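You operate a simulated robot arm through the tools that you are given. There is no shell and no other tool. Be economical: measure what you need, move in short steps, check, and stop when the job is done.

The job below is to be done with a simulated robot arm. You get a single attempt, and the scene is never put back.

## Task
Tip the cornmeal from the green bowl into the steel bowl and add one scoop of flour.
Fine: bowl and steel scoop back where they were, lid back on the cream tin; leave the other bowl full. Set down upright: steel scoop.
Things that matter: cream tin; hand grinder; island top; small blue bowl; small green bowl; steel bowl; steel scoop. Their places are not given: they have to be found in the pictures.

The check looks at the end state, three seconds after you hand in, the way a careful person would. Anything else that was tipped, shoved, dropped, spilled or broken makes it a failure. A push-on lid holds only when it is set on centred and level and pressed home; a screw cap is set on level and turned clockwise until tight.

## Robot
A 7-joint arm with a two-finger parallel gripper, fixed in place. Base frame: the origin is at the foot of the arm, x ahead of it, y to its left, z up; the work surface is at about z = 0.93. Readings come in m, degrees, newtons and seconds.
With the tool pointing down near the work surface it reaches from about 0.34 to 0.78 m from the base axis. Its first joint turns from -166.0 to 166.0 degrees. Payload 3.91 kg.
Tool frame: the origin (TCP) lies between the finger pads and is the grasp point; the fingertips stand 0.03 m ahead of it; z points along the fingers, y is the line along which they close. Largest opening 0.11 m; finger width 0.02, thickness 0.01; the body of the gripper, 0.048 by 0.112 m, starts 0.055 m behind the TCP.
Orientation is that of the tool frame in the base frame, as a unit quaternion [x, y, z, w]. With the fingers straight down and closing along the base's y, the tool's x points along the base's -x, its y along +y and its z along -z.

## Interface
- The arm moves only by the tool move_arm. Its argument "plan" is a list of rows, each an object (a shift or turn left out is 0, a gripper value left out holds the last) with "dp": the shift along the tool's x, y, z in m, a list of three; "rot": the turn, a rotation vector about the tool's x, y, z in degrees, a list of three. In form: [{"dp": [tx, ty, tz], "rot": [wx, wy, wz]}, ...]. A call has 1 to 12 rows; each row shifts and turns the commanded pose from where the row before left it, along the tool's axes as they then stand. "jaw" is the closure, from 0 (fully open) to 1 (shut), set as the call begins (left out, the last holds). A row lasts 0.2 s, in which the tool goes at most 0.05 m and 8.6 degrees; a call with a longer step from one row to the next is refused whole, and so is a gripper value outside its range. A pose out of reach is approached as far as the arm can. The call stops where the force on the tool passes 40 N (or 10 N more than at its start, if that is more) or the arm is blocked; 0.2 s more then pass. Each finger travels about 0.153 m/s and halts on what it meets, pressing with about 35 N; the grip force reading is that of the motor and also rises with nothing between the fingers. The clock runs only during rows and for 0.2 s after the last one: add rows that do not move to give the fingers time. It gives the time, the measured TCP pose, the force on the tool (base axes), the opening and the grip force at its end, in the units of the frame above (readings bear some noise), with the torque about the TCP (base axes, N m) and any sound that the robot's microphone picked up.
- Cameras (640 x 400 px; columns grow to the right, rows downward): "scene" is fixed at [0.4015, 0.5003, 1.6909]; the picture's right is [-0.99, -0.13, 0.00], its down [-0.10, 0.71, -0.69] and it looks along [0.09, -0.69, -0.72] (base axes); focal length 311 px, centre (320, 200). "wrist" rides on the gripper at [0.077, 0.007, -0.114] in the tool frame; the picture's right is [-0.09, 1.00, 0.00], its down [-0.80, -0.07, -0.59] and it looks along [-0.59, -0.05, 0.80] (tool axes); focal length 270 px, centre (320, 200).
- get_image(camera): a new picture of that camera. No time passes.
- move_column(by): slides the trunk up (or, below 0, down) by that many m; the arm rides with it, the base frame stays. It gives what a move gives, with no picture.
- measure_at(camera, pixels): there is no depth. For up to 12 entries [column, row, z] of the newest picture of that camera ("zoom" is the newest enlarged one), the place [x, y] in the base frame at which the ray of that pixel passes the height z, good to about 0.003 m. No time passes.
- zoom(camera, box): a new picture of the part [left, top, right, bottom] of that camera's present view, enlarged. No time passes.
- hand_in(): hands the job in; it is judged then, once.

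Go step by step. Measure first, check grasps and placings, and put right what went wrong. The budget is 80 turns and 54 pictures, counting those below and the enlarged ones. Unless the task says otherwise, let go and move clear before handing in, and close with one line.

The tools are called after ">>>" as a command line: name --argument value ..., lists and objects as JSON in quotes. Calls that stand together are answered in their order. move_arm: Moves the arm, as the interface text tells. Its arguments: {"type":"object","properties":{"plan":{"type":"array","items":{"type":"object","properties":{"dp":{"type":"array","items":{"type":"number"}},"rot":{"type":"array","items":{"type":"number"}}}}},"jaw":{"type":"number"}},"required":["plan"]} The other tools are called the same way: move_column (by) slides the trunk up or down; get_image (camera) takes a picture; measure_at (camera, pixels) gives the place at which the rays of pixels pass given heights; zoom (camera, box) takes an enlarged picture of a part of a camera's view; hand_in () hands the job in.

At the start:

```text
clock: 0.0
tcp_pos: [0.3333, -0.2165, 1.244]
orientation: [0.0, 1.0, 0.0, 0.0]
ft_force: [0.8, 0.0, 0.6]
torque: [0.06, 0.0, 0.01]
opening: 0.1104
grasp_force: 0.0
trunk travel left (down, up): [-0.575, 0.035]
```

scene: 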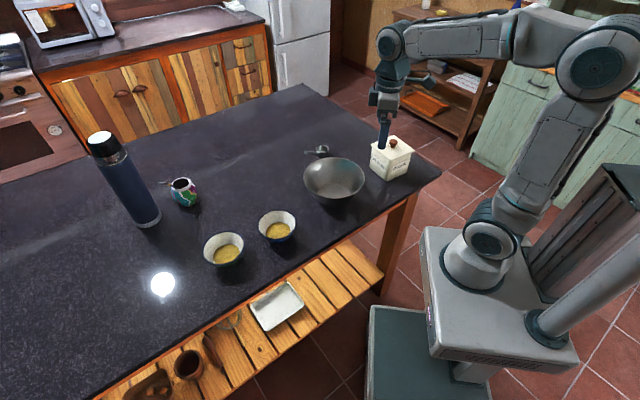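
wrist: 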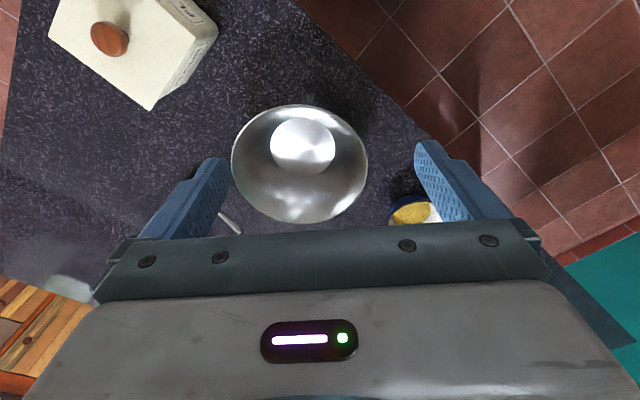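

The scene shows the tin with its knob lid near (390,158), the steel bowl at (334,180), two small bowls at (277,227) and (223,249), and a scoop near (318,152). I'll zoom in on these to find details.

>>> zoom --camera "scene" --box '[180, 190, 320, 277]'

>>> zoom --camera "scene" --box '[290, 125, 430, 212]'

```text
4.57 times, centred on (250, 234) of scene
```

zoom: 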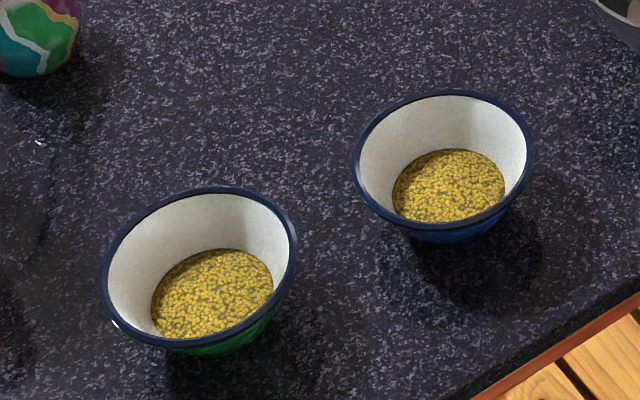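

```text
4.57 times, centred on (360, 168) of scene
```

zoom: 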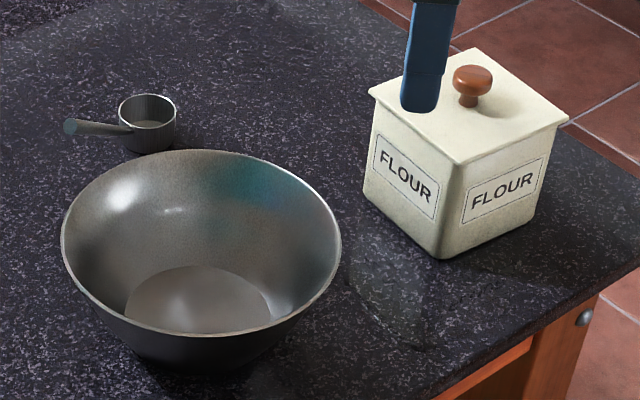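

The green bowl is the left one, rim centre about (223,249). The blue bowl's rim centre is about (277,225). I'll measure all the objects at candidate heights.

>>> measure_at --camera "zoom" --pixels '[[364, 195, 0.93], [442, 259, 0.93], [530, 215, 0.93], [458, 165, 1.03], [368, 90, 1.03], [569, 120, 1.03], [475, 48, 1.03], [473, 75, 1.06], [148, 153, 0.93], [147, 111, 0.97], [70, 126, 0.97], [118, 111, 0.97]]'

>>> measure_at --camera "scene" --pixels '[[223.3, 248.9, 0.99], [201.9, 250, 0.99], [245, 247, 0.99], [223, 231, 0.99], [223, 267, 0.99], [276.9, 225.2, 0.99], [257, 225, 0.99], [296.8, 225, 0.99], [334, 177, 1.01], [303, 177, 1.01], [364.6, 177, 1.01], [334, 230, 0.93]]'

>>> zoom --camera "wrist" --box '[180, 90, 460, 265]'

```text
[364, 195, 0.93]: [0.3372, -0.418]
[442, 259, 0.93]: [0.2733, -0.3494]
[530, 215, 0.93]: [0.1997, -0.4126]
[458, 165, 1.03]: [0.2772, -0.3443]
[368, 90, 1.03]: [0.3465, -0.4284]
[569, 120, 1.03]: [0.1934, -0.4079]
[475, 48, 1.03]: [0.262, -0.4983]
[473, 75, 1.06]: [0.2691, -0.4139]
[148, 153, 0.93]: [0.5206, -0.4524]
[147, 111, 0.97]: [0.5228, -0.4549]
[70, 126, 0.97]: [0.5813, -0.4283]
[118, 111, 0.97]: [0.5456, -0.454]
```

```text
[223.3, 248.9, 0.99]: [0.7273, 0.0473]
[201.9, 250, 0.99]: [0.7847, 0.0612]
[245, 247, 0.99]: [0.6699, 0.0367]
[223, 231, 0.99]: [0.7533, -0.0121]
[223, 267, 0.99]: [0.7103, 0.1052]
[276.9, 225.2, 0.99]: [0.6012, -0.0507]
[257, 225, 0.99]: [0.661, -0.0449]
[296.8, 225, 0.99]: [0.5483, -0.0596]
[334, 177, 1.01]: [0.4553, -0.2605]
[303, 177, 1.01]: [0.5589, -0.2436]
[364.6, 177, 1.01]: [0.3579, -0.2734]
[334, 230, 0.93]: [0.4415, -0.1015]
```

```text
2.29 times, centred on (320, 178) of wrist
```

zoom: 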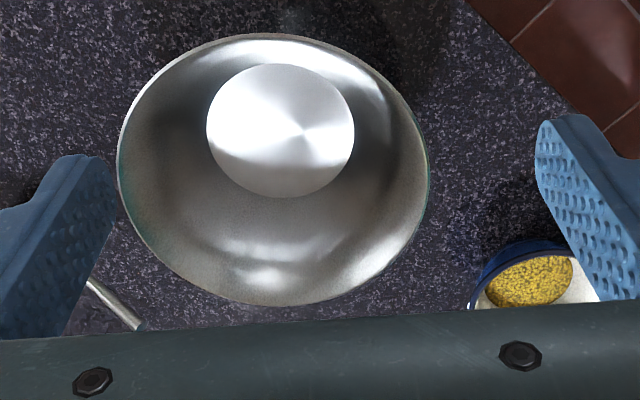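

Heights look consistent: the tin lid is centred near (0.270,-0.420) with sides at about 50°, and the scoop is near (0.522,-0.453) with its handle toward (0.58,-0.43). I'll move above the tin and look.

>>> move_arm --plan '[{"dp": [0.013, -0.041, 0]}, {"dp": [0.013, -0.041, 0]}, {"dp": [0.013, -0.041, 0]}, {"dp": [0.012, -0.041, 0]}, {"dp": [0.012, -0.04, 0]}, {}]' --jaw 0

>>> get_image --camera "wrist"

```text
clock: 1.4
tcp_pos: [0.2686, -0.4184, 1.2436]
orientation: [0.0, 1.0, 0.0, 0.0]
ft_force: [-0.3, 0.1, 0.7]
torque: [-0.05, 0.02, -0.05]
opening: 0.1098
grasp_force: 0.1
trunk travel left (down, up): [-0.575, 0.035]
```

```text
48 pictures are left
```

wrist: 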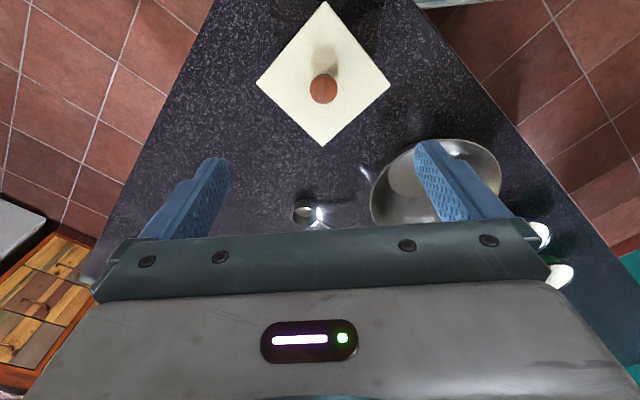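

The knob is at (323,88) and the lid corners at (256,83), (323,147), (391,85). I'll triangulate its height.

>>> measure_at --camera "wrist" --pixels '[[323, 88, 1.05], [323, 88, 1.07], [323, 88, 1.09], [256, 83, 1.03], [323, 147, 1.03], [391, 85, 1.03], [256, 83, 1.05], [323, 147, 1.05], [391, 85, 1.05], [323, 2, 1.03]]'

>>> zoom --camera "scene" --box '[340, 115, 440, 190]'

```text
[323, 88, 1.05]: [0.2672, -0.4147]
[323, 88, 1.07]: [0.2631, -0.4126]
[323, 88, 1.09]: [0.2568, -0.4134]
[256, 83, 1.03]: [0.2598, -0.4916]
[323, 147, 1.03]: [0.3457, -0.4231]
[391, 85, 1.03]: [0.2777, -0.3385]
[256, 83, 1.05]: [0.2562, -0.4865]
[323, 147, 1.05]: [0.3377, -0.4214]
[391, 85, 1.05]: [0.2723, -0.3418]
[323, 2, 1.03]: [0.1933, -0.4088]
```

```text
5.33 times, centred on (390, 152) of scene
```

zoom: 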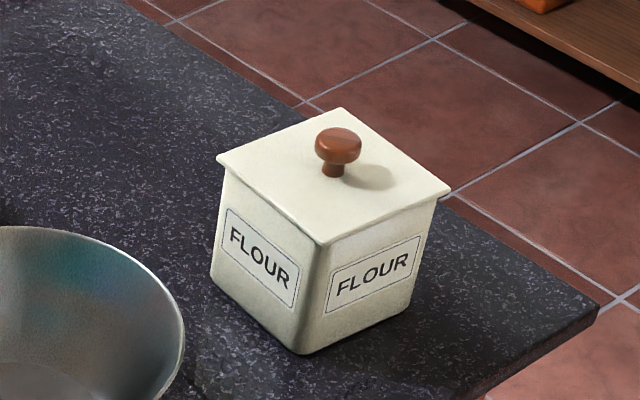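

The lid top is at about z=1.03 and the knob is near (0.267,-0.416), topping out around 1.06. I'll descend and grip the knob head.

>>> move_arm --plan '[{"dp": [0.002, 0.002, 0.045]}, {"dp": [0, 0, 0.045]}, {"dp": [0, 0, 0.045]}, {"dp": [0, 0, 0.03]}, {"dp": [0, 0, 0.013]}, {}]'

>>> get_image --camera "wrist"

>>> zoom --camera "scene" --box '[340, 90, 440, 190]'

```text
clock: 2.8
tcp_pos: [0.2666, -0.4166, 1.066]
orientation: [0.0, 1.0, 0.0, 0.0]
ft_force: [0.0, -0.6, -0.3]
torque: [0.0, -0.02, 0.0]
opening: 0.1099
grasp_force: 0.0
trunk travel left (down, up): [-0.575, 0.035]
```

```text
46 pictures are left
```

wrist: 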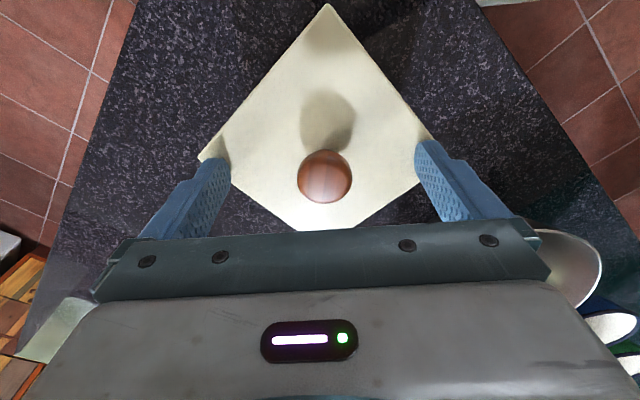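

```text
4.00 times, centred on (390, 140) of scene
```

zoom: 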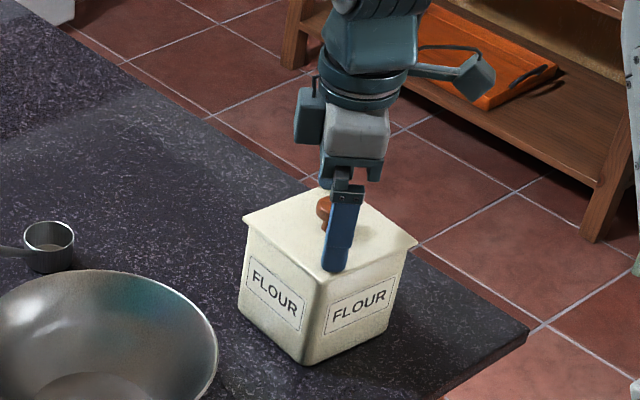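

The knob appears at (325,176) while the TCP projects to about (320,190), so it's slightly off-centre. I'll measure it.

>>> measure_at --camera "wrist" --pixels '[[325, 176, 1.06], [325, 176, 1.065], [325, 176, 1.055], [330, 2, 1.03], [198, 158, 1.03], [440, 150, 1.03]]'

```text
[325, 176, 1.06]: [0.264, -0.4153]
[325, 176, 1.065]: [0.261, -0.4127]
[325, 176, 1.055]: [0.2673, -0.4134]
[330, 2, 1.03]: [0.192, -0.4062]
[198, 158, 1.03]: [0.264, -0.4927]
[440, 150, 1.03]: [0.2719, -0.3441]
```

It's within 2–3 mm; I'll shift slightly and close.

>>> move_arm --plan '[{"dp": [0.002, 0.002, 0]}, {}]'

>>> move_arm --plan '[{}, {}, {}, {}]' --jaw 1

```text
clock: 3.4
tcp_pos: [0.2652, -0.4146, 1.0663]
orientation: [0.0, 1.0, 0.0, 0.0]
ft_force: [0.0, 0.3, -0.1]
torque: [-0.01, 0.03, 0.02]
opening: 0.1102
grasp_force: 0.0
trunk travel left (down, up): [-0.575, 0.035]
```

```text
clock: 4.4
tcp_pos: [0.2652, -0.4152, 1.0657]
orientation: [0.0, 1.0, 0.0, 0.0]
ft_force: [-0.1, 0.1, 0.2]
torque: [0.0, 0.01, 0.03]
opening: 0.0279
grasp_force: 35.1
trunk travel left (down, up): [-0.575, 0.035]
heard: snap
```

The knob is gripped (opening 0.028). I'll lift straight up gently.

>>> move_arm --plan '[{"dp": [0, 0, -0.01]}, {"dp": [0, 0, -0.01]}, {"dp": [0, 0, -0.02]}, {"dp": [0, 0, -0.03]}, {"dp": [0, 0, -0.04]}, {"dp": [0, 0, -0.04]}, {}]'

>>> zoom --camera "scene" --box '[330, 70, 450, 190]'

```text
clock: 6.0
tcp_pos: [0.2644, -0.4164, 1.217]
orientation: [-0.001, 1.0, 0.001, -0.001]
ft_force: [-0.5, 0.5, -0.7]
torque: [0.03, 0.02, 0.02]
opening: 0.0
grasp_force: 34.5
trunk travel left (down, up): [-0.575, 0.035]
```

```text
3.33 times, centred on (390, 130) of scene
```

zoom: 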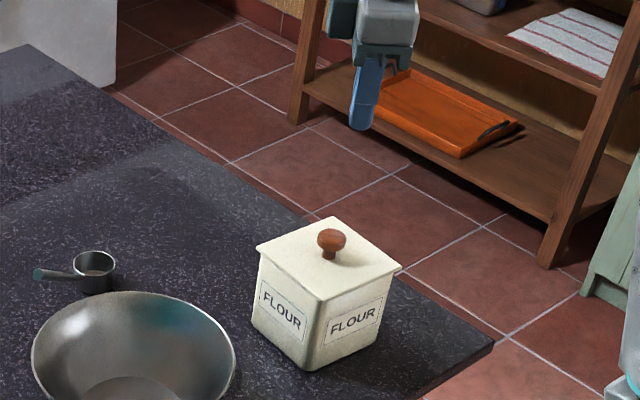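

The fingers slipped off the knob, and the lid is still on. I'll re-grip lower, with the tips just above the lid, and pull slowly with force readings.

>>> move_arm --plan '[{"dp": [0, 0.001, 0.04]}, {"dp": [0, 0, 0.04]}, {"dp": [0, 0, 0.04]}, {"dp": [0, 0, 0.025]}, {"dp": [0, 0, 0.008]}, {}]' --jaw 0

>>> get_image --camera "wrist"

```text
clock: 7.4
tcp_pos: [0.2664, -0.4136, 1.064]
orientation: [-0.001, 1.0, -0.003, 0.002]
ft_force: [4.4, -0.7, 34.1]
torque: [1.54, -0.12, -0.08]
opening: 0.1097
grasp_force: 0.1
trunk travel left (down, up): [-0.575, 0.035]
heard: snap
```

```text
43 pictures are left
```

wrist: 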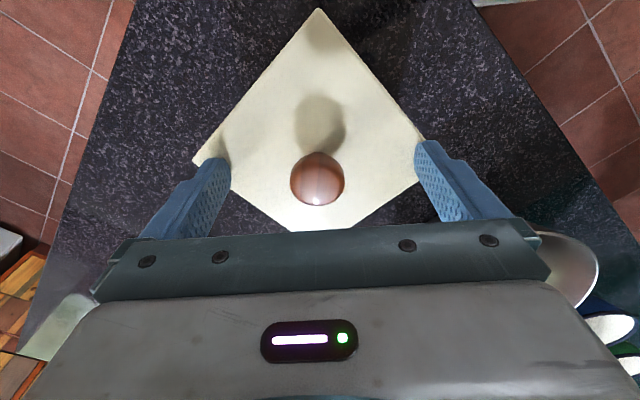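

The fingertips touched the lid at TCP z≈1.064. I'll back off 2 mm, close, then pull slowly.

>>> move_arm --plan '[{"dp": [0.001, -0.001, -0.003]}, {}]'

>>> move_arm --plan '[{}, {}, {}, {}]' --jaw 1

>>> move_arm --plan '[{"dp": [0, 0, -0.001]}, {"dp": [0, 0, -0.001]}, {"dp": [0, 0, -0.001]}]'

```text
clock: 8.0
tcp_pos: [0.2649, -0.414, 1.065]
orientation: [-0.001, 1.0, -0.001, 0.001]
ft_force: [12.1, -0.9, 17.5]
torque: [0.23, -0.24, -0.11]
opening: 0.1098
grasp_force: 0.1
trunk travel left (down, up): [-0.575, 0.035]
```

```text
clock: 9.0
tcp_pos: [0.2649, -0.4152, 1.0649]
orientation: [-0.002, 1.0, 0.0, 0.0]
ft_force: [-3.6, -0.4, 6.8]
torque: [-0.1, 0.25, 0.05]
opening: 0.0278
grasp_force: 35.0
trunk travel left (down, up): [-0.575, 0.035]
heard: snap
```

```text
clock: 9.8
tcp_pos: [0.2655, -0.4152, 1.0684]
orientation: [0.0, 1.0, 0.0, 0.0]
ft_force: [0.9, 0.6, -1.2]
torque: [-0.01, 0.0, 0.03]
opening: 0.028
grasp_force: 34.7
trunk travel left (down, up): [-0.575, 0.035]
```

The force is small now, so the lid may have come free. I'll continue slowly and check.

>>> move_arm --plan '[{"dp": [0, 0, -0.002]}, {"dp": [0, 0, -0.002]}, {"dp": [0, 0, -0.002]}, {"dp": [0, 0, -0.002]}, {"dp": [0, 0, -0.002]}]'

>>> zoom --camera "scene" --box '[340, 90, 440, 190]'

```text
clock: 11.0
tcp_pos: [0.264, -0.4162, 1.0799]
orientation: [-0.001, 1.0, 0.0, 0.0]
ft_force: [0.5, -0.4, -0.9]
torque: [-0.02, -0.01, -0.01]
opening: 0.0281
grasp_force: 34.2
trunk travel left (down, up): [-0.575, 0.035]
```

```text
4.00 times, centred on (390, 140) of scene
```

zoom: 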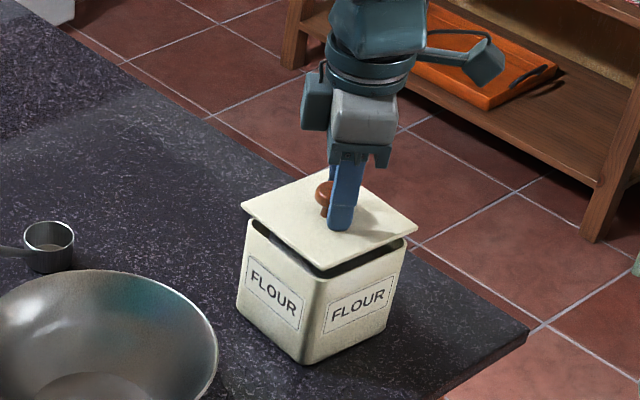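

The lid is off and held, with its front corner slightly low. I'll lift gently further and look.

>>> move_arm --plan '[{"dp": [0, 0, -0.005]}, {"dp": [0, 0, -0.01]}, {"dp": [0, 0, -0.015]}, {"dp": [0, 0, -0.02]}, {"dp": [0, 0, -0.02]}, {"dp": [0, 0, -0.02]}, {"dp": [0, 0, -0.015]}, {"dp": [0, 0, -0.005]}, {}]'

>>> zoom --camera "scene" --box '[330, 60, 450, 190]'

>>> get_image --camera "wrist"

```text
clock: 13.0
tcp_pos: [0.2644, -0.4155, 1.189]
orientation: [0.0, 1.0, 0.0, 0.0]
ft_force: [-0.9, 0.1, 0.2]
torque: [-0.01, -0.01, 0.01]
opening: 0.0282
grasp_force: 35.1
trunk travel left (down, up): [-0.575, 0.035]
```

```text
3.08 times, centred on (390, 125) of scene
```

zoom: 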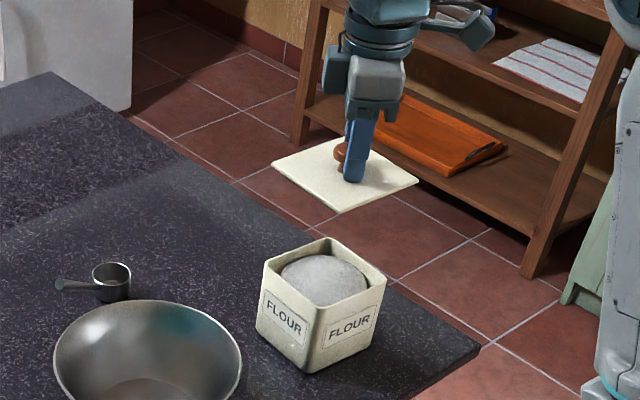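

```text
40 pictures are left
```

wrist: 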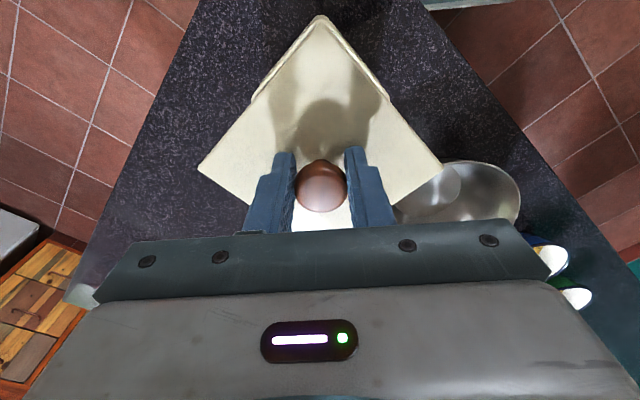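

The flour is mounded high in the open tin, and the lid is held. I'll carry it to the free spot near (0.67,-0.27).

>>> move_arm --plan '[{"dp": [-0.02, 0.007, 0]}, {"dp": [-0.038, 0.0135, 0]}, {"dp": [-0.038, 0.0135, 0]}, {"dp": [-0.038, 0.0135, 0]}, {"dp": [-0.038, 0.0135, 0]}, {"dp": [-0.038, 0.0135, 0]}, {"dp": [-0.038, 0.0135, 0]}, {"dp": [-0.038, 0.0135, 0]}, {"dp": [-0.038, 0.0135, 0]}, {"dp": [-0.038, 0.0135, 0]}, {"dp": [-0.03, 0.012, 0]}, {"dp": [-0.014, 0.005, 0]}]'

>>> get_image --camera "scene"

```text
clock: 15.6
tcp_pos: [0.6712, -0.2712, 1.1884]
orientation: [0.0, 1.0, 0.0, 0.0]
ft_force: [-0.4, -1.6, -0.4]
torque: [0.01, 0.03, -0.02]
opening: 0.028
grasp_force: 34.2
trunk travel left (down, up): [-0.575, 0.035]
```

```text
39 pictures are left
```

scene: 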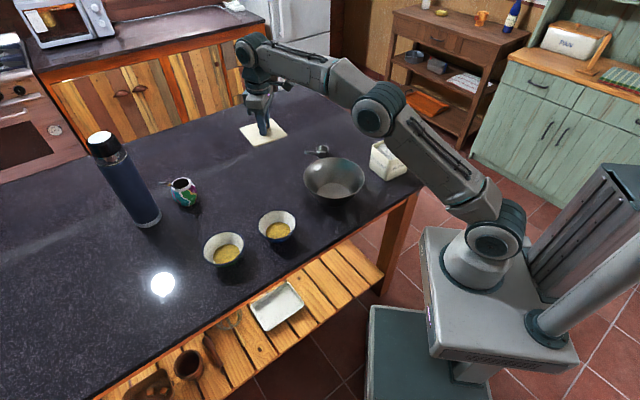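

Clear spot. I'll lower the lid to the table in stages.

>>> move_arm --plan '[{"dp": [0, 0, 0.03]}, {"dp": [0, 0, 0.04]}, {"dp": [0, 0, 0.04]}, {"dp": [0, 0, 0.04]}, {"dp": [0, 0, 0.025]}, {"dp": [0, 0, 0.01]}, {}]'

>>> move_arm --plan '[{"dp": [0, 0, 0.003]}, {"dp": [0, 0, 0.003]}, {"dp": [0, 0, 0.003]}, {"dp": [0, 0, 0.003]}, {}]'

>>> zoom --camera "scene" --box '[210, 90, 330, 165]'

```text
clock: 17.2
tcp_pos: [0.6709, -0.2707, 1.0037]
orientation: [0.0, 1.0, 0.0, 0.0]
ft_force: [0.1, 0.2, -0.5]
torque: [0.02, 0.01, -0.01]
opening: 0.028
grasp_force: 34.9
trunk travel left (down, up): [-0.575, 0.035]
```

```text
clock: 18.4
tcp_pos: [0.6712, -0.2703, 0.992]
orientation: [0.0, 1.0, 0.001, 0.0]
ft_force: [0.0, -0.2, -0.4]
torque: [0.03, -0.02, 0.02]
opening: 0.0284
grasp_force: 34.8
trunk travel left (down, up): [-0.575, 0.035]
```

```text
5.33 times, centred on (270, 128) of scene
```

zoom: 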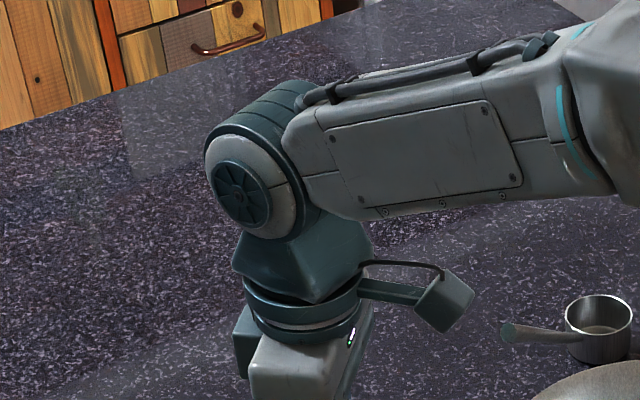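

>>> move_arm --plan '[{"dp": [0, 0, 0.002]}, {"dp": [0, 0, 0.002]}, {"dp": [0, 0, 0.002]}, {"dp": [0, 0, 0.002]}]'

>>> move_arm --plan '[{"dp": [0, 0, 0.002]}, {"dp": [0, 0, 0.002]}]'

>>> get_image --camera "scene"

```text
clock: 19.4
tcp_pos: [0.6708, -0.2699, 0.9839]
orientation: [0.001, 1.0, 0.0, 0.0]
ft_force: [0.2, 0.6, -0.5]
torque: [-0.01, -0.01, -0.02]
opening: 0.0281
grasp_force: 35.0
trunk travel left (down, up): [-0.575, 0.035]
```

```text
clock: 20.0
tcp_pos: [0.6712, -0.2712, 0.9789]
orientation: [-0.001, 1.0, 0.0, 0.001]
ft_force: [0.1, 0.1, -0.3]
torque: [0.01, 0.0, -0.01]
opening: 0.0279
grasp_force: 35.1
trunk travel left (down, up): [-0.575, 0.035]
```

```text
37 pictures are left
```

scene: 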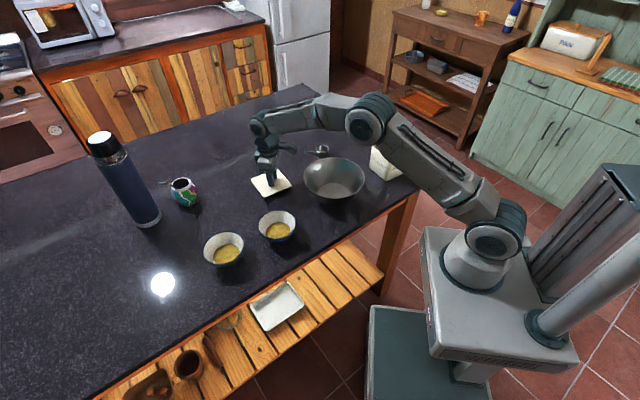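

Still no contact (force about 0), so I'll keep lowering in small steps.

>>> move_arm --plan '[{"dp": [0, 0, 0.002]}, {"dp": [0, 0, 0.001]}]'

>>> move_arm --plan '[{"dp": [0, 0, 0.001]}, {"dp": [0, 0, 0.001]}]'

>>> move_arm --plan '[{"dp": [0, 0, 0.001]}, {"dp": [0, 0, 0.001]}]'

```text
clock: 20.6
tcp_pos: [0.6692, -0.2712, 0.9764]
orientation: [0.001, 1.0, 0.0, 0.0]
ft_force: [0.4, 0.2, -0.6]
torque: [0.0, -0.01, -0.02]
opening: 0.028
grasp_force: 35.0
trunk travel left (down, up): [-0.575, 0.035]
```

```text
clock: 21.2
tcp_pos: [0.669, -0.2692, 0.9737]
orientation: [0.0, 1.0, -0.001, -0.001]
ft_force: [-0.8, -0.1, -1.3]
torque: [0.0, 0.0, 0.02]
opening: 0.0285
grasp_force: 35.6
trunk travel left (down, up): [-0.575, 0.035]
```

```text
clock: 21.8
tcp_pos: [0.6711, -0.269, 0.9729]
orientation: [0.0, 1.0, -0.001, 0.0]
ft_force: [-0.1, 0.7, -1.2]
torque: [0.01, 0.0, 0.0]
opening: 0.0281
grasp_force: 34.9
trunk travel left (down, up): [-0.575, 0.035]
```

>>> move_arm --plan '[{"dp": [0, 0, 0.001]}, {"dp": [0, 0, 0.001]}]'

>>> move_arm --plan '[{"dp": [0, 0, 0.001]}, {"dp": [0, 0, 0.001]}]'

>>> get_image --camera "wrist"

```text
clock: 22.4
tcp_pos: [0.6707, -0.2692, 0.9722]
orientation: [0.0, 1.0, -0.001, 0.001]
ft_force: [-0.6, 0.7, 4.9]
torque: [0.04, 0.18, -0.04]
opening: 0.0283
grasp_force: 35.3
trunk travel left (down, up): [-0.575, 0.035]
```

```text
clock: 23.0
tcp_pos: [0.6696, -0.27, 0.972]
orientation: [0.0, 1.0, -0.001, 0.002]
ft_force: [2.7, -0.3, 15.7]
torque: [0.06, 0.22, 0.01]
opening: 0.0282
grasp_force: 35.6
trunk travel left (down, up): [-0.575, 0.035]
```

```text
36 pictures are left
```

wrist: 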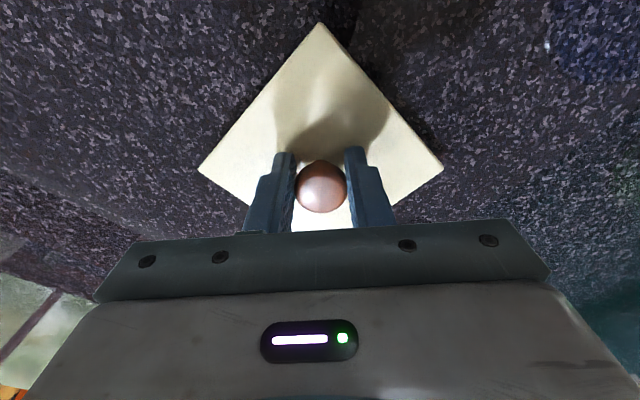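

The lid rests on the table at TCP z 0.972. I'll release it, rise, and move to view the scoop.

>>> move_arm --plan '[{}, {}, {}, {"dp": [0, 0, -0.02]}, {"dp": [0, 0, -0.045]}, {"dp": [0, 0, -0.045]}, {"dp": [0, 0, -0.045]}, {"dp": [0, 0, -0.045]}]' --jaw 0

>>> move_arm --plan '[{"dp": [0.045, -0.02, 0]}, {"dp": [0.045, -0.02, 0]}, {"dp": [0.045, -0.02, 0]}, {"dp": [0.04, -0.02, 0]}, {"dp": [0.03, -0.03, 0]}, {"dp": [0.015, -0.03, 0]}, {"dp": [0, -0.03, 0]}, {}]'

>>> get_image --camera "wrist"

```text
clock: 24.8
tcp_pos: [0.6702, -0.2707, 1.1687]
orientation: [0.0, 1.0, 0.0, 0.0]
ft_force: [0.2, 0.1, 0.7]
torque: [-0.04, -0.03, 0.01]
opening: 0.1099
grasp_force: 0.0
trunk travel left (down, up): [-0.575, 0.035]
```

```text
clock: 26.6
tcp_pos: [0.4502, -0.4409, 1.1696]
orientation: [0.0, 1.0, 0.0, 0.0]
ft_force: [0.0, 0.4, -0.6]
torque: [-0.01, -0.04, -0.02]
opening: 0.11
grasp_force: 0.0
trunk travel left (down, up): [-0.575, 0.035]
```

```text
35 pictures are left
```

wrist: 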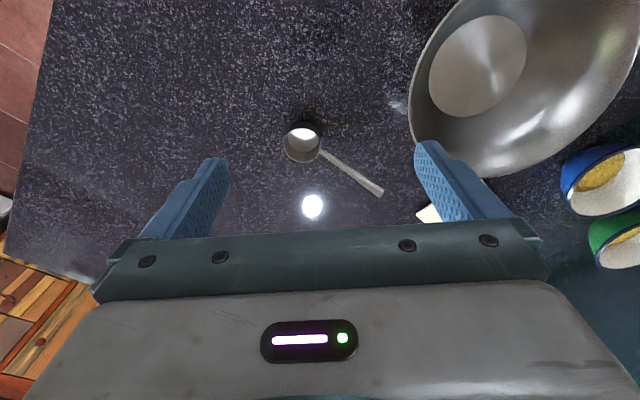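

>>> zoom --camera "wrist" --box '[260, 110, 400, 210]'

>>> zoom --camera "scene" --box '[290, 135, 345, 170]'

>>> measure_at --camera "wrist" --pixels '[[302, 136, 0.97], [302, 150, 0.93], [381, 193, 0.95], [381, 193, 0.97], [381, 193, 0.99], [325, 155, 0.96], [283, 140, 0.97], [321, 140, 0.97], [350, 172, 0.96], [350, 172, 0.97]]'

```text
4.00 times, centred on (330, 160) of wrist
```

zoom: 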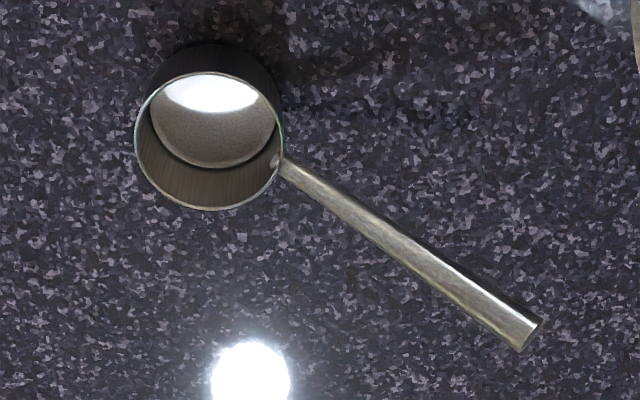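

```text
11.43 times, centred on (318, 152) of scene
```

zoom: 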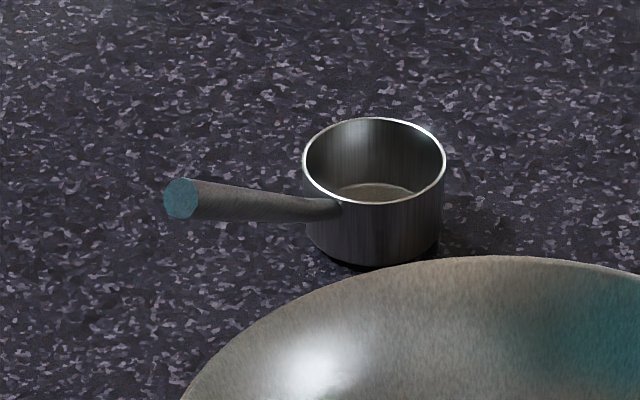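

```text
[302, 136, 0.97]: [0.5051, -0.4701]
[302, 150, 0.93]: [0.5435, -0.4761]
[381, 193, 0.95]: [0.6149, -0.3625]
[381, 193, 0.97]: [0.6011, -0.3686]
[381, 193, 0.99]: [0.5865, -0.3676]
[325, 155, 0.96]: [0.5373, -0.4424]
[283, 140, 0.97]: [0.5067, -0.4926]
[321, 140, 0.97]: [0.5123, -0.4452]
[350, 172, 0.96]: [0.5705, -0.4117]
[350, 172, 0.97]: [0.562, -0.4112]
```

The rays intersect to give the scoop's cup centre near (0.522,-0.471) with its rim at about 0.957. The handle rises to about (0.572,-0.377,1.01). I'll measure more handle points to fix its line.

>>> measure_at --camera "zoom" --pixels '[[180, 199, 0.95], [180, 199, 1.01], [335, 208, 0.93], [335, 208, 0.97], [258, 206, 0.95], [258, 206, 1.0], [374, 161, 0.95], [374, 161, 0.97], [372, 265, 0.93]]'

>>> measure_at --camera "wrist" --pixels '[[381.8, 193.2, 0.95], [381.8, 193.2, 1.01], [321, 151, 0.93], [321, 151, 0.97], [350, 171, 0.95], [350, 171, 1.0], [302.2, 145.2, 0.95], [302.2, 145.2, 0.97]]'

```text
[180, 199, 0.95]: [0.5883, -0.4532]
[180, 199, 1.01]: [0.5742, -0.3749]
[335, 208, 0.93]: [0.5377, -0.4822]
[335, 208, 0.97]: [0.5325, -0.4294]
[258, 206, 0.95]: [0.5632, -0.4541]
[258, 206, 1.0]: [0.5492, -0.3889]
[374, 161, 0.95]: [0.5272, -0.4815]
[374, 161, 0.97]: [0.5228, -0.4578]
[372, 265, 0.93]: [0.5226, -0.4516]
```

```text
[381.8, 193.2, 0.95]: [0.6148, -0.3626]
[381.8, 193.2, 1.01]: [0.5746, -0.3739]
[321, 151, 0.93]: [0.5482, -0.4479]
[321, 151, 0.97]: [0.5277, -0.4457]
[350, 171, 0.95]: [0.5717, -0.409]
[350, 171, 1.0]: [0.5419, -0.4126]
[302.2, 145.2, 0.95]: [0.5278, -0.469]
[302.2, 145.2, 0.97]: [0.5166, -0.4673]
```

The handle runs from (0.534,-0.447,0.957) to (0.574,-0.375,1.010), at azimuth 61° and elevation 32.6°. I'll yaw and tilt the tool to align it with the handle, staying at hover height beyond the handle's end.

>>> move_arm --plan '[{"dp": [-0.035, 0.03, -0.01]}, {"dp": [-0.035, 0.03, -0.01]}, {"dp": [-0.035, 0.03, -0.005]}, {"dp": [-0.035, 0.03, -0.005]}, {"rot": [0, 0, -7.64]}, {"rot": [0, 0, -7.64]}, {"rot": [0, 0, -7.64]}, {"rot": [0, 0, -7.64]}, {"rot": [0, 0, -7.64]}, {"rot": [0, 0, -7.64]}, {"rot": [0, 0, -7.64]}, {"rot": [0, 0, -7.62]}]'

>>> move_arm --plan '[{"rot": [0, 8.2, 0]}, {"rot": [0, 8.2, 0]}, {"rot": [0, 8.2, 0]}, {"rot": [0, 8.2, 0]}, {"rot": [0, 8.2, 0]}, {"rot": [0, 8.2, 0]}, {"rot": [0, 8.2, 0]}, {}]'

>>> get_image --camera "scene"

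```text
clock: 29.2
tcp_pos: [0.5902, -0.3202, 1.2]
orientation: [-0.509, 0.861, 0.0, 0.0]
ft_force: [0.6, 0.5, 0.3]
torque: [0.0, -0.03, 0.01]
opening: 0.1099
grasp_force: 0.1
trunk travel left (down, up): [-0.575, 0.035]
```

```text
clock: 31.0
tcp_pos: [0.5898, -0.3209, 1.1996]
orientation: [-0.445, 0.756, -0.244, -0.415]
ft_force: [-0.4, 0.5, 0.0]
torque: [-0.03, 0.01, 0.02]
opening: 0.1099
grasp_force: 0.2
trunk travel left (down, up): [-0.575, 0.035]
```

```text
32 pictures are left
```

scene: 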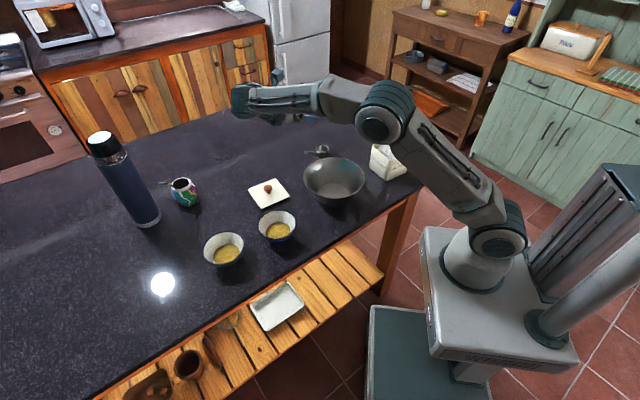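

The tool is tilted along the handle as intended. I'll move to the pregrasp point just beyond the handle end.

>>> move_arm --plan '[{"dp": [-0.0327, -0.003, 0.022]}, {"dp": [-0.0327, -0.003, 0.022]}, {"dp": [-0.0327, -0.003, 0.022]}, {"dp": [-0.0327, -0.003, 0.022]}, {}]'

>>> get_image --camera "wrist"

```text
clock: 32.2
tcp_pos: [0.6, -0.3314, 1.0405]
orientation: [-0.445, 0.756, -0.244, -0.413]
ft_force: [-0.9, -0.9, -0.3]
torque: [0.04, 0.0, 0.01]
opening: 0.1101
grasp_force: 0.0
trunk travel left (down, up): [-0.575, 0.035]
```

```text
31 pictures are left
```

wrist: 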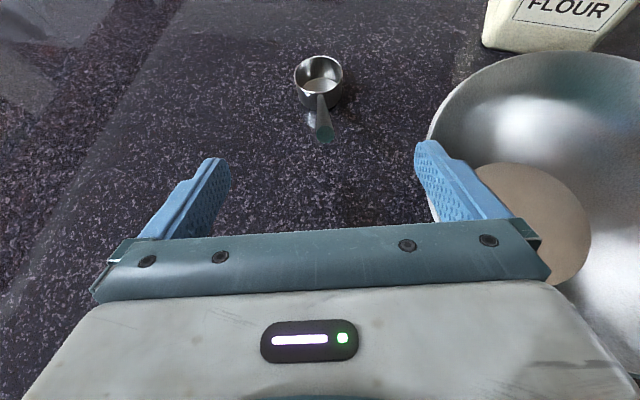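

The handle end at (324,135) is nearly on the tool axis (expected (320,141)). I'll half-close for clearance from the bowl rim, correct by a few mm, and advance along the handle.

>>> move_arm --plan '[{"dp": [0.003, 0.002, 0]}, {}, {"dp": [0, 0, 0.03]}, {"dp": [0, 0, 0.03]}, {"dp": [0, 0, 0.02]}, {"dp": [0, 0, 0.01]}, {}]' --jaw 0.5

>>> get_image --camera "wrist"

```text
clock: 33.8
tcp_pos: [0.5619, -0.3971, 0.9961]
orientation: [-0.447, 0.755, -0.245, -0.413]
ft_force: [-0.5, -0.1, 0.7]
torque: [-0.01, 0.01, -0.01]
opening: 0.0549
grasp_force: 0.1
trunk travel left (down, up): [-0.575, 0.035]
```

```text
30 pictures are left
```

wrist: 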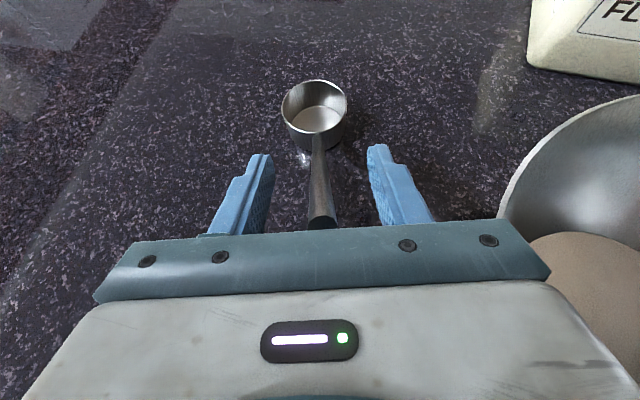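

The handle is centred between the fingers; closing.

>>> move_arm --plan '[{}, {}, {}, {}]' --jaw 1

>>> get_image --camera "wrist"

```text
clock: 34.8
tcp_pos: [0.5603, -0.3976, 0.9957]
orientation: [-0.446, 0.755, -0.244, -0.414]
ft_force: [0.3, 0.4, 0.5]
torque: [0.03, 0.01, -0.01]
opening: 0.0077
grasp_force: 34.9
trunk travel left (down, up): [-0.575, 0.035]
```

```text
29 pictures are left
```

wrist: 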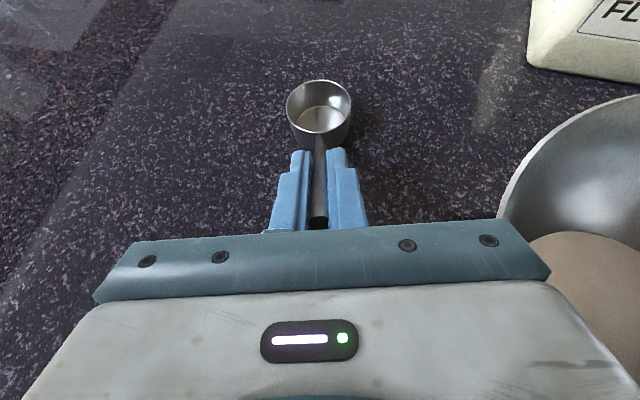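

The scoop is firmly gripped (opening 0.0077); its standing TCP pose is (0.561,-0.3975,0.9957). I'll lift it vertically and check.

>>> move_arm --plan '[{"dp": [0.0085, 0, -0.0054]}, {"dp": [0.025, 0, -0.016]}, {"dp": [0.0338, 0, -0.0216]}, {"dp": [0.0338, 0, -0.0216]}, {"dp": [0.0338, 0, -0.0216]}, {"dp": [0.0338, 0, -0.0216]}, {}]'

>>> get_image --camera "wrist"

```text
clock: 36.4
tcp_pos: [0.5604, -0.3958, 1.1959]
orientation: [-0.445, 0.756, -0.243, -0.413]
ft_force: [-0.4, -0.2, -1.1]
torque: [0.03, -0.02, -0.03]
opening: 0.0078
grasp_force: 35.1
trunk travel left (down, up): [-0.575, 0.035]
```

```text
28 pictures are left
```

wrist: 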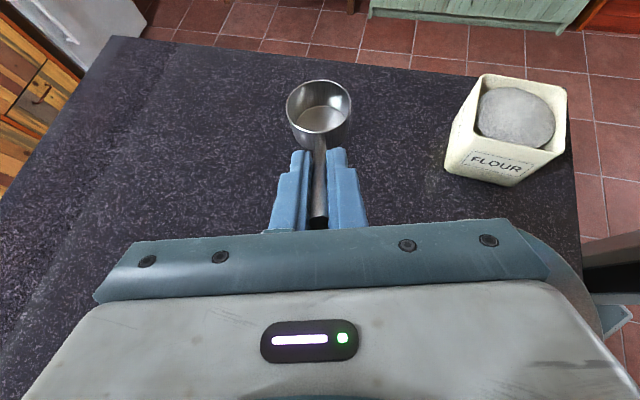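

The scoop hold is stable. Next I'll locate the tin rim precisely from the scene before scooping.

>>> zoom --camera "scene" --box '[355, 130, 425, 190]'

>>> zoom --camera "wrist" --box '[430, 60, 590, 200]'

```text
6.67 times, centred on (390, 160) of scene
```

zoom: 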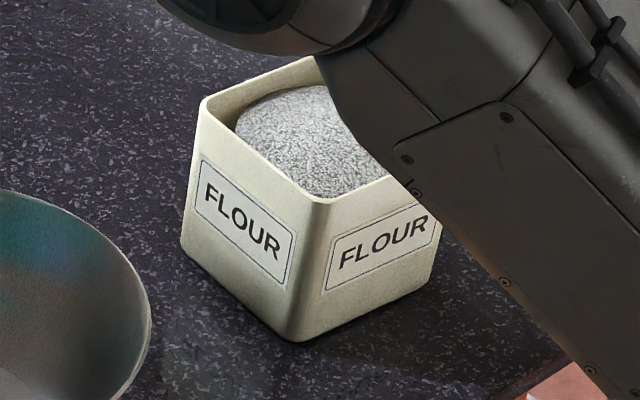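

```text
2.86 times, centred on (510, 130) of wrist
```

zoom: 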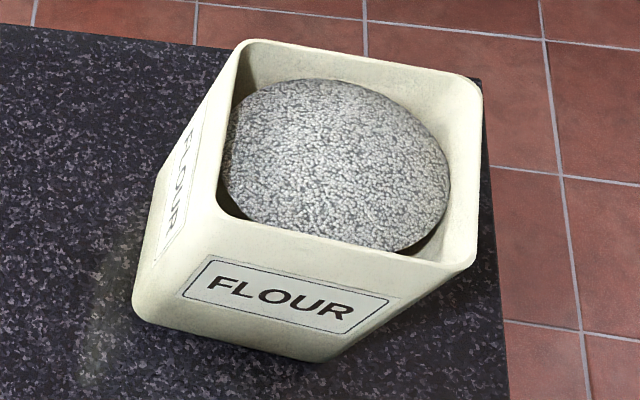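

>>> measure_at --camera "zoom" --pixels '[[243, 40, 1.028], [480, 84, 1.028], [470, 268, 1.028], [192, 218, 1.028], [337, 165, 1.01], [222, 165, 1.0], [450, 170, 1.0], [320, 80, 1.0], [390, 250, 1.0], [133, 310, 0.93], [330, 360, 0.93]]'

>>> measure_at --camera "scene" --pixels '[[370.7, 145, 1.028], [388, 159.7, 1.028], [369, 168, 0.93], [386, 181, 0.93], [390, 159.2, 1.0], [375.5, 150, 1.0]]'

```text
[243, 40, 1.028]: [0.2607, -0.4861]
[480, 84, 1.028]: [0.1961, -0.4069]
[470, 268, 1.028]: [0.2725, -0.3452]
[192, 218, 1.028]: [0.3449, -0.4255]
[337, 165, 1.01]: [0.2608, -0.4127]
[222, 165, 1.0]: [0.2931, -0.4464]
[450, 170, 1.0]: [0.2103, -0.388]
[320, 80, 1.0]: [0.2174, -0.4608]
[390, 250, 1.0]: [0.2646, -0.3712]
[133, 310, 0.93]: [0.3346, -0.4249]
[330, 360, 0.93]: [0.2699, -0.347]
```

```text
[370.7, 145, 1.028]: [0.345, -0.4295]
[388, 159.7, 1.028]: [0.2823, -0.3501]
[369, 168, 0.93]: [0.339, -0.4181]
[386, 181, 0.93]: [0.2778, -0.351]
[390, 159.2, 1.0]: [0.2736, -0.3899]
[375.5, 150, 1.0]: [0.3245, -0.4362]
```

The tin rim centre is (0.2686,-0.416), its sides run at azimuth 39°, and the flour surface is about 1.0–1.02. I'll yaw -22° to align with the tin and move above it.

>>> move_arm --plan '[{"rot": [-6.2, 0, 3.95]}, {"rot": [-6.2, 0, 3.95]}, {"rot": [-6.2, 0, 3.95]}, {"dp": [0.0206, 0.024, 0.0284]}, {"dp": [0.0206, 0.024, 0.0284]}, {"dp": [0.0206, 0.024, 0.0284]}, {"dp": [0.0206, 0.024, 0.0284]}, {"dp": [0.0206, 0.024, 0.0284]}, {"dp": [0.0206, 0.024, 0.0284]}, {"dp": [0.0206, 0.024, 0.0284]}, {}]'

>>> move_arm --plan '[{"rot": [0, -7.78, 0]}, {"rot": [0, -7.78, 0]}, {"rot": [0, -7.78, 0]}, {"rot": [0, -7.78, 0]}, {"rot": [0, -7.78, 0]}, {"rot": [0, -7.78, 0]}, {"rot": [0, -7.78, 0]}, {"rot": [0, -7.78, 0]}, {"rot": [0, -7.78, 0]}, {}]'

>>> get_image --camera "wrist"

>>> zoom --camera "scene" --box '[300, 50, 460, 200]'

```text
clock: 38.8
tcp_pos: [0.2633, -0.4206, 1.2089]
orientation: [-0.293, 0.827, -0.16, -0.452]
ft_force: [-0.4, 1.4, -1.2]
torque: [0.03, -0.04, 0.03]
opening: 0.0079
grasp_force: 35.3
trunk travel left (down, up): [-0.575, 0.035]
```

```text
clock: 41.0
tcp_pos: [0.2635, -0.42, 1.2111]
orientation: [-0.332, 0.937, 0.037, 0.104]
ft_force: [0.4, -0.3, -0.9]
torque: [-0.04, -0.02, 0.05]
opening: 0.0078
grasp_force: 35.4
trunk travel left (down, up): [-0.575, 0.035]
```

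```text
25 pictures are left
```

wrist: 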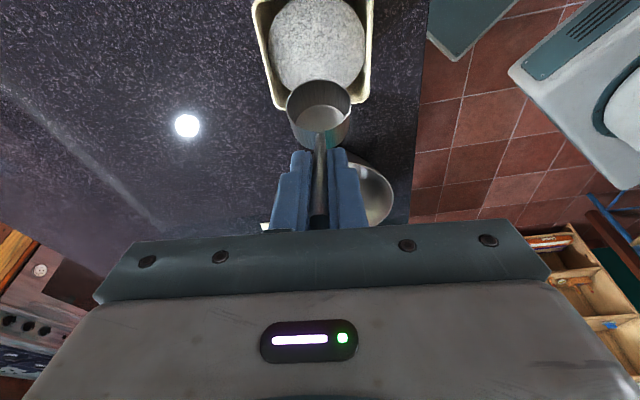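

```text
2.67 times, centred on (380, 125) of scene
```

zoom: 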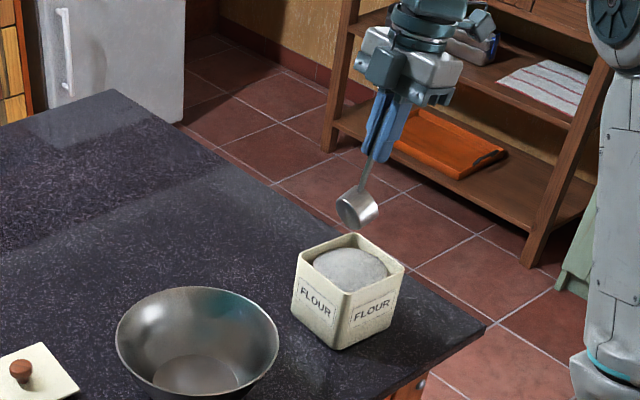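

Cup is tilted 70° with the mouth facing forward, centred over the tin. I'll plunge to about 3–4 cm into the flour.

>>> move_arm --plan '[{"dp": [0.007, 0, 0.0315]}, {"dp": [0.007, 0, 0.0315]}, {"dp": [0.0047, 0, 0.021]}, {"dp": [0.0047, 0, 0.021]}, {"dp": [0.0047, 0, 0.021]}, {}]'

>>> zoom --camera "scene" --box '[340, 100, 440, 190]'

```text
clock: 42.4
tcp_pos: [0.2637, -0.4191, 1.0811]
orientation: [-0.331, 0.937, 0.037, 0.103]
ft_force: [-0.1, 0.2, -1.2]
torque: [-0.03, 0.01, 0.03]
opening: 0.0076
grasp_force: 35.0
trunk travel left (down, up): [-0.575, 0.035]
```

```text
4.44 times, centred on (390, 145) of scene
```

zoom: 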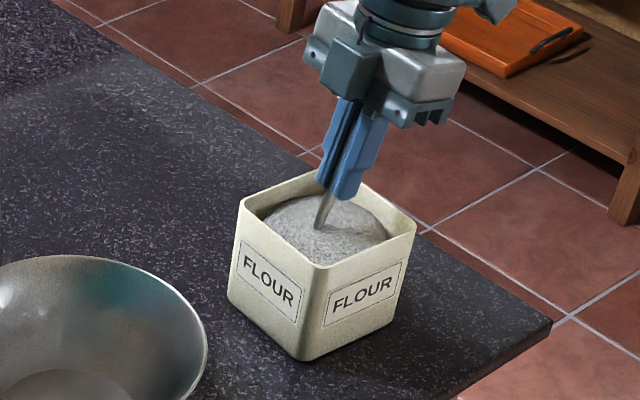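

The cup is submerged with no resistance. I'll sweep forward while rotating it back to upright.

>>> move_arm --plan '[{"dp": [-0.0068, 0, 0.0015], "rot": [0, 7, 0]}, {"dp": [-0.007, 0, 0.0007], "rot": [0, 7, 0]}, {"dp": [-0.007, 0, -0.0002], "rot": [0, 7, 0]}, {"dp": [-0.0069, 0, -0.001], "rot": [0, 7, 0]}, {"dp": [-0.0067, 0, -0.0019], "rot": [0, 7, 0]}, {"dp": [-0.0081, 0, -0.0044], "rot": [0, 7, 0]}, {"dp": [-0.0075, 0, -0.0054], "rot": [0, 7, 0]}, {"dp": [-0.0068, 0, -0.0063], "rot": [0, 7, 0]}, {"dp": [-0.006, 0, -0.007], "rot": [0, 7, 0]}, {"dp": [-0.0051, 0, -0.0077], "rot": [0, 7, 0]}, {}]'

>>> get_image --camera "wrist"

```text
clock: 44.8
tcp_pos: [0.327, -0.3698, 1.086]
orientation: [-0.293, 0.826, -0.161, -0.454]
ft_force: [0.2, -0.2, -0.5]
torque: [0.04, -0.06, 0.04]
opening: 0.0076
grasp_force: 35.2
trunk travel left (down, up): [-0.575, 0.035]
```

```text
22 pictures are left
```

wrist: 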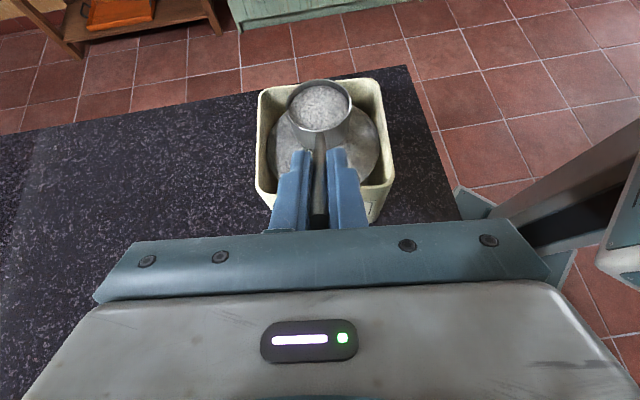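

The scoop is full and level. I'll lift it slowly, then yaw and move it over the steel bowl.

>>> move_arm --plan '[{"dp": [0.012, 0, -0.0077]}, {"dp": [0.018, 0, -0.0115]}, {"dp": [0.022, 0, -0.0141]}, {"dp": [0.022, 0, -0.0141]}, {"dp": [0.018, 0, -0.0115]}, {"dp": [0.01, 0, -0.0064]}, {}]'

>>> move_arm --plan '[{"rot": [2.5, 0, -1.6]}, {"rot": [4.77, 0, -3.05]}, {"rot": [4.77, 0, -3.05]}, {"rot": [4.77, 0, -3.05]}, {"rot": [4.77, 0, -3.05]}, {"rot": [4.77, 0, -3.05]}, {"rot": [4.77, 0, -3.05]}, {"rot": [4.77, 0, -3.05]}, {"rot": [4.77, 0, -3.05]}, {"rot": [2.3, 0, -1.47]}, {}]'

>>> move_arm --plan '[{"dp": [-0.006, -0.007, -0.0094]}, {"dp": [-0.0114, -0.013, -0.0178]}, {"dp": [-0.0132, -0.015, -0.0206]}, {"dp": [-0.0132, -0.015, -0.0206]}, {"dp": [-0.0132, -0.015, -0.0206]}, {"dp": [-0.0132, -0.015, -0.0206]}, {"dp": [-0.0132, -0.015, -0.0206]}, {"dp": [-0.0114, -0.013, -0.0178]}, {"dp": [-0.0074, -0.008, -0.0113]}, {"dp": [-0.0034, -0.004, -0.0055]}, {}]'

>>> get_image --camera "scene"

>>> get_image --camera "wrist"

```text
clock: 46.4
tcp_pos: [0.3256, -0.3692, 1.2072]
orientation: [-0.293, 0.827, -0.159, -0.452]
ft_force: [-0.4, -0.9, -0.2]
torque: [0.01, -0.08, 0.02]
opening: 0.0078
grasp_force: 34.9
trunk travel left (down, up): [-0.575, 0.035]
```

```text
clock: 48.8
tcp_pos: [0.3257, -0.3696, 1.2062]
orientation: [0.621, -0.619, 0.34, 0.339]
ft_force: [-0.6, 0.5, -1.6]
torque: [0.08, 0.01, -0.02]
opening: 0.0078
grasp_force: 34.9
trunk travel left (down, up): [-0.575, 0.035]
```

```text
clock: 51.2
tcp_pos: [0.4468, -0.1726, 1.206]
orientation: [0.621, -0.619, 0.34, 0.339]
ft_force: [0.1, -0.6, -1.1]
torque: [0.05, -0.01, -0.05]
opening: 0.0076
grasp_force: 35.0
trunk travel left (down, up): [-0.575, 0.035]
```

```text
21 pictures are left
```

scene: 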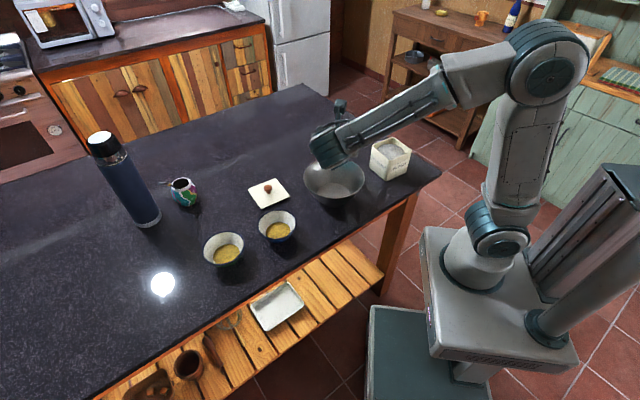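

```text
20 pictures are left
```

wrist: 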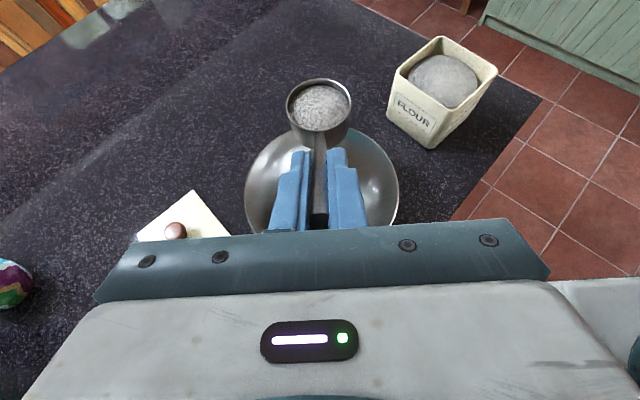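

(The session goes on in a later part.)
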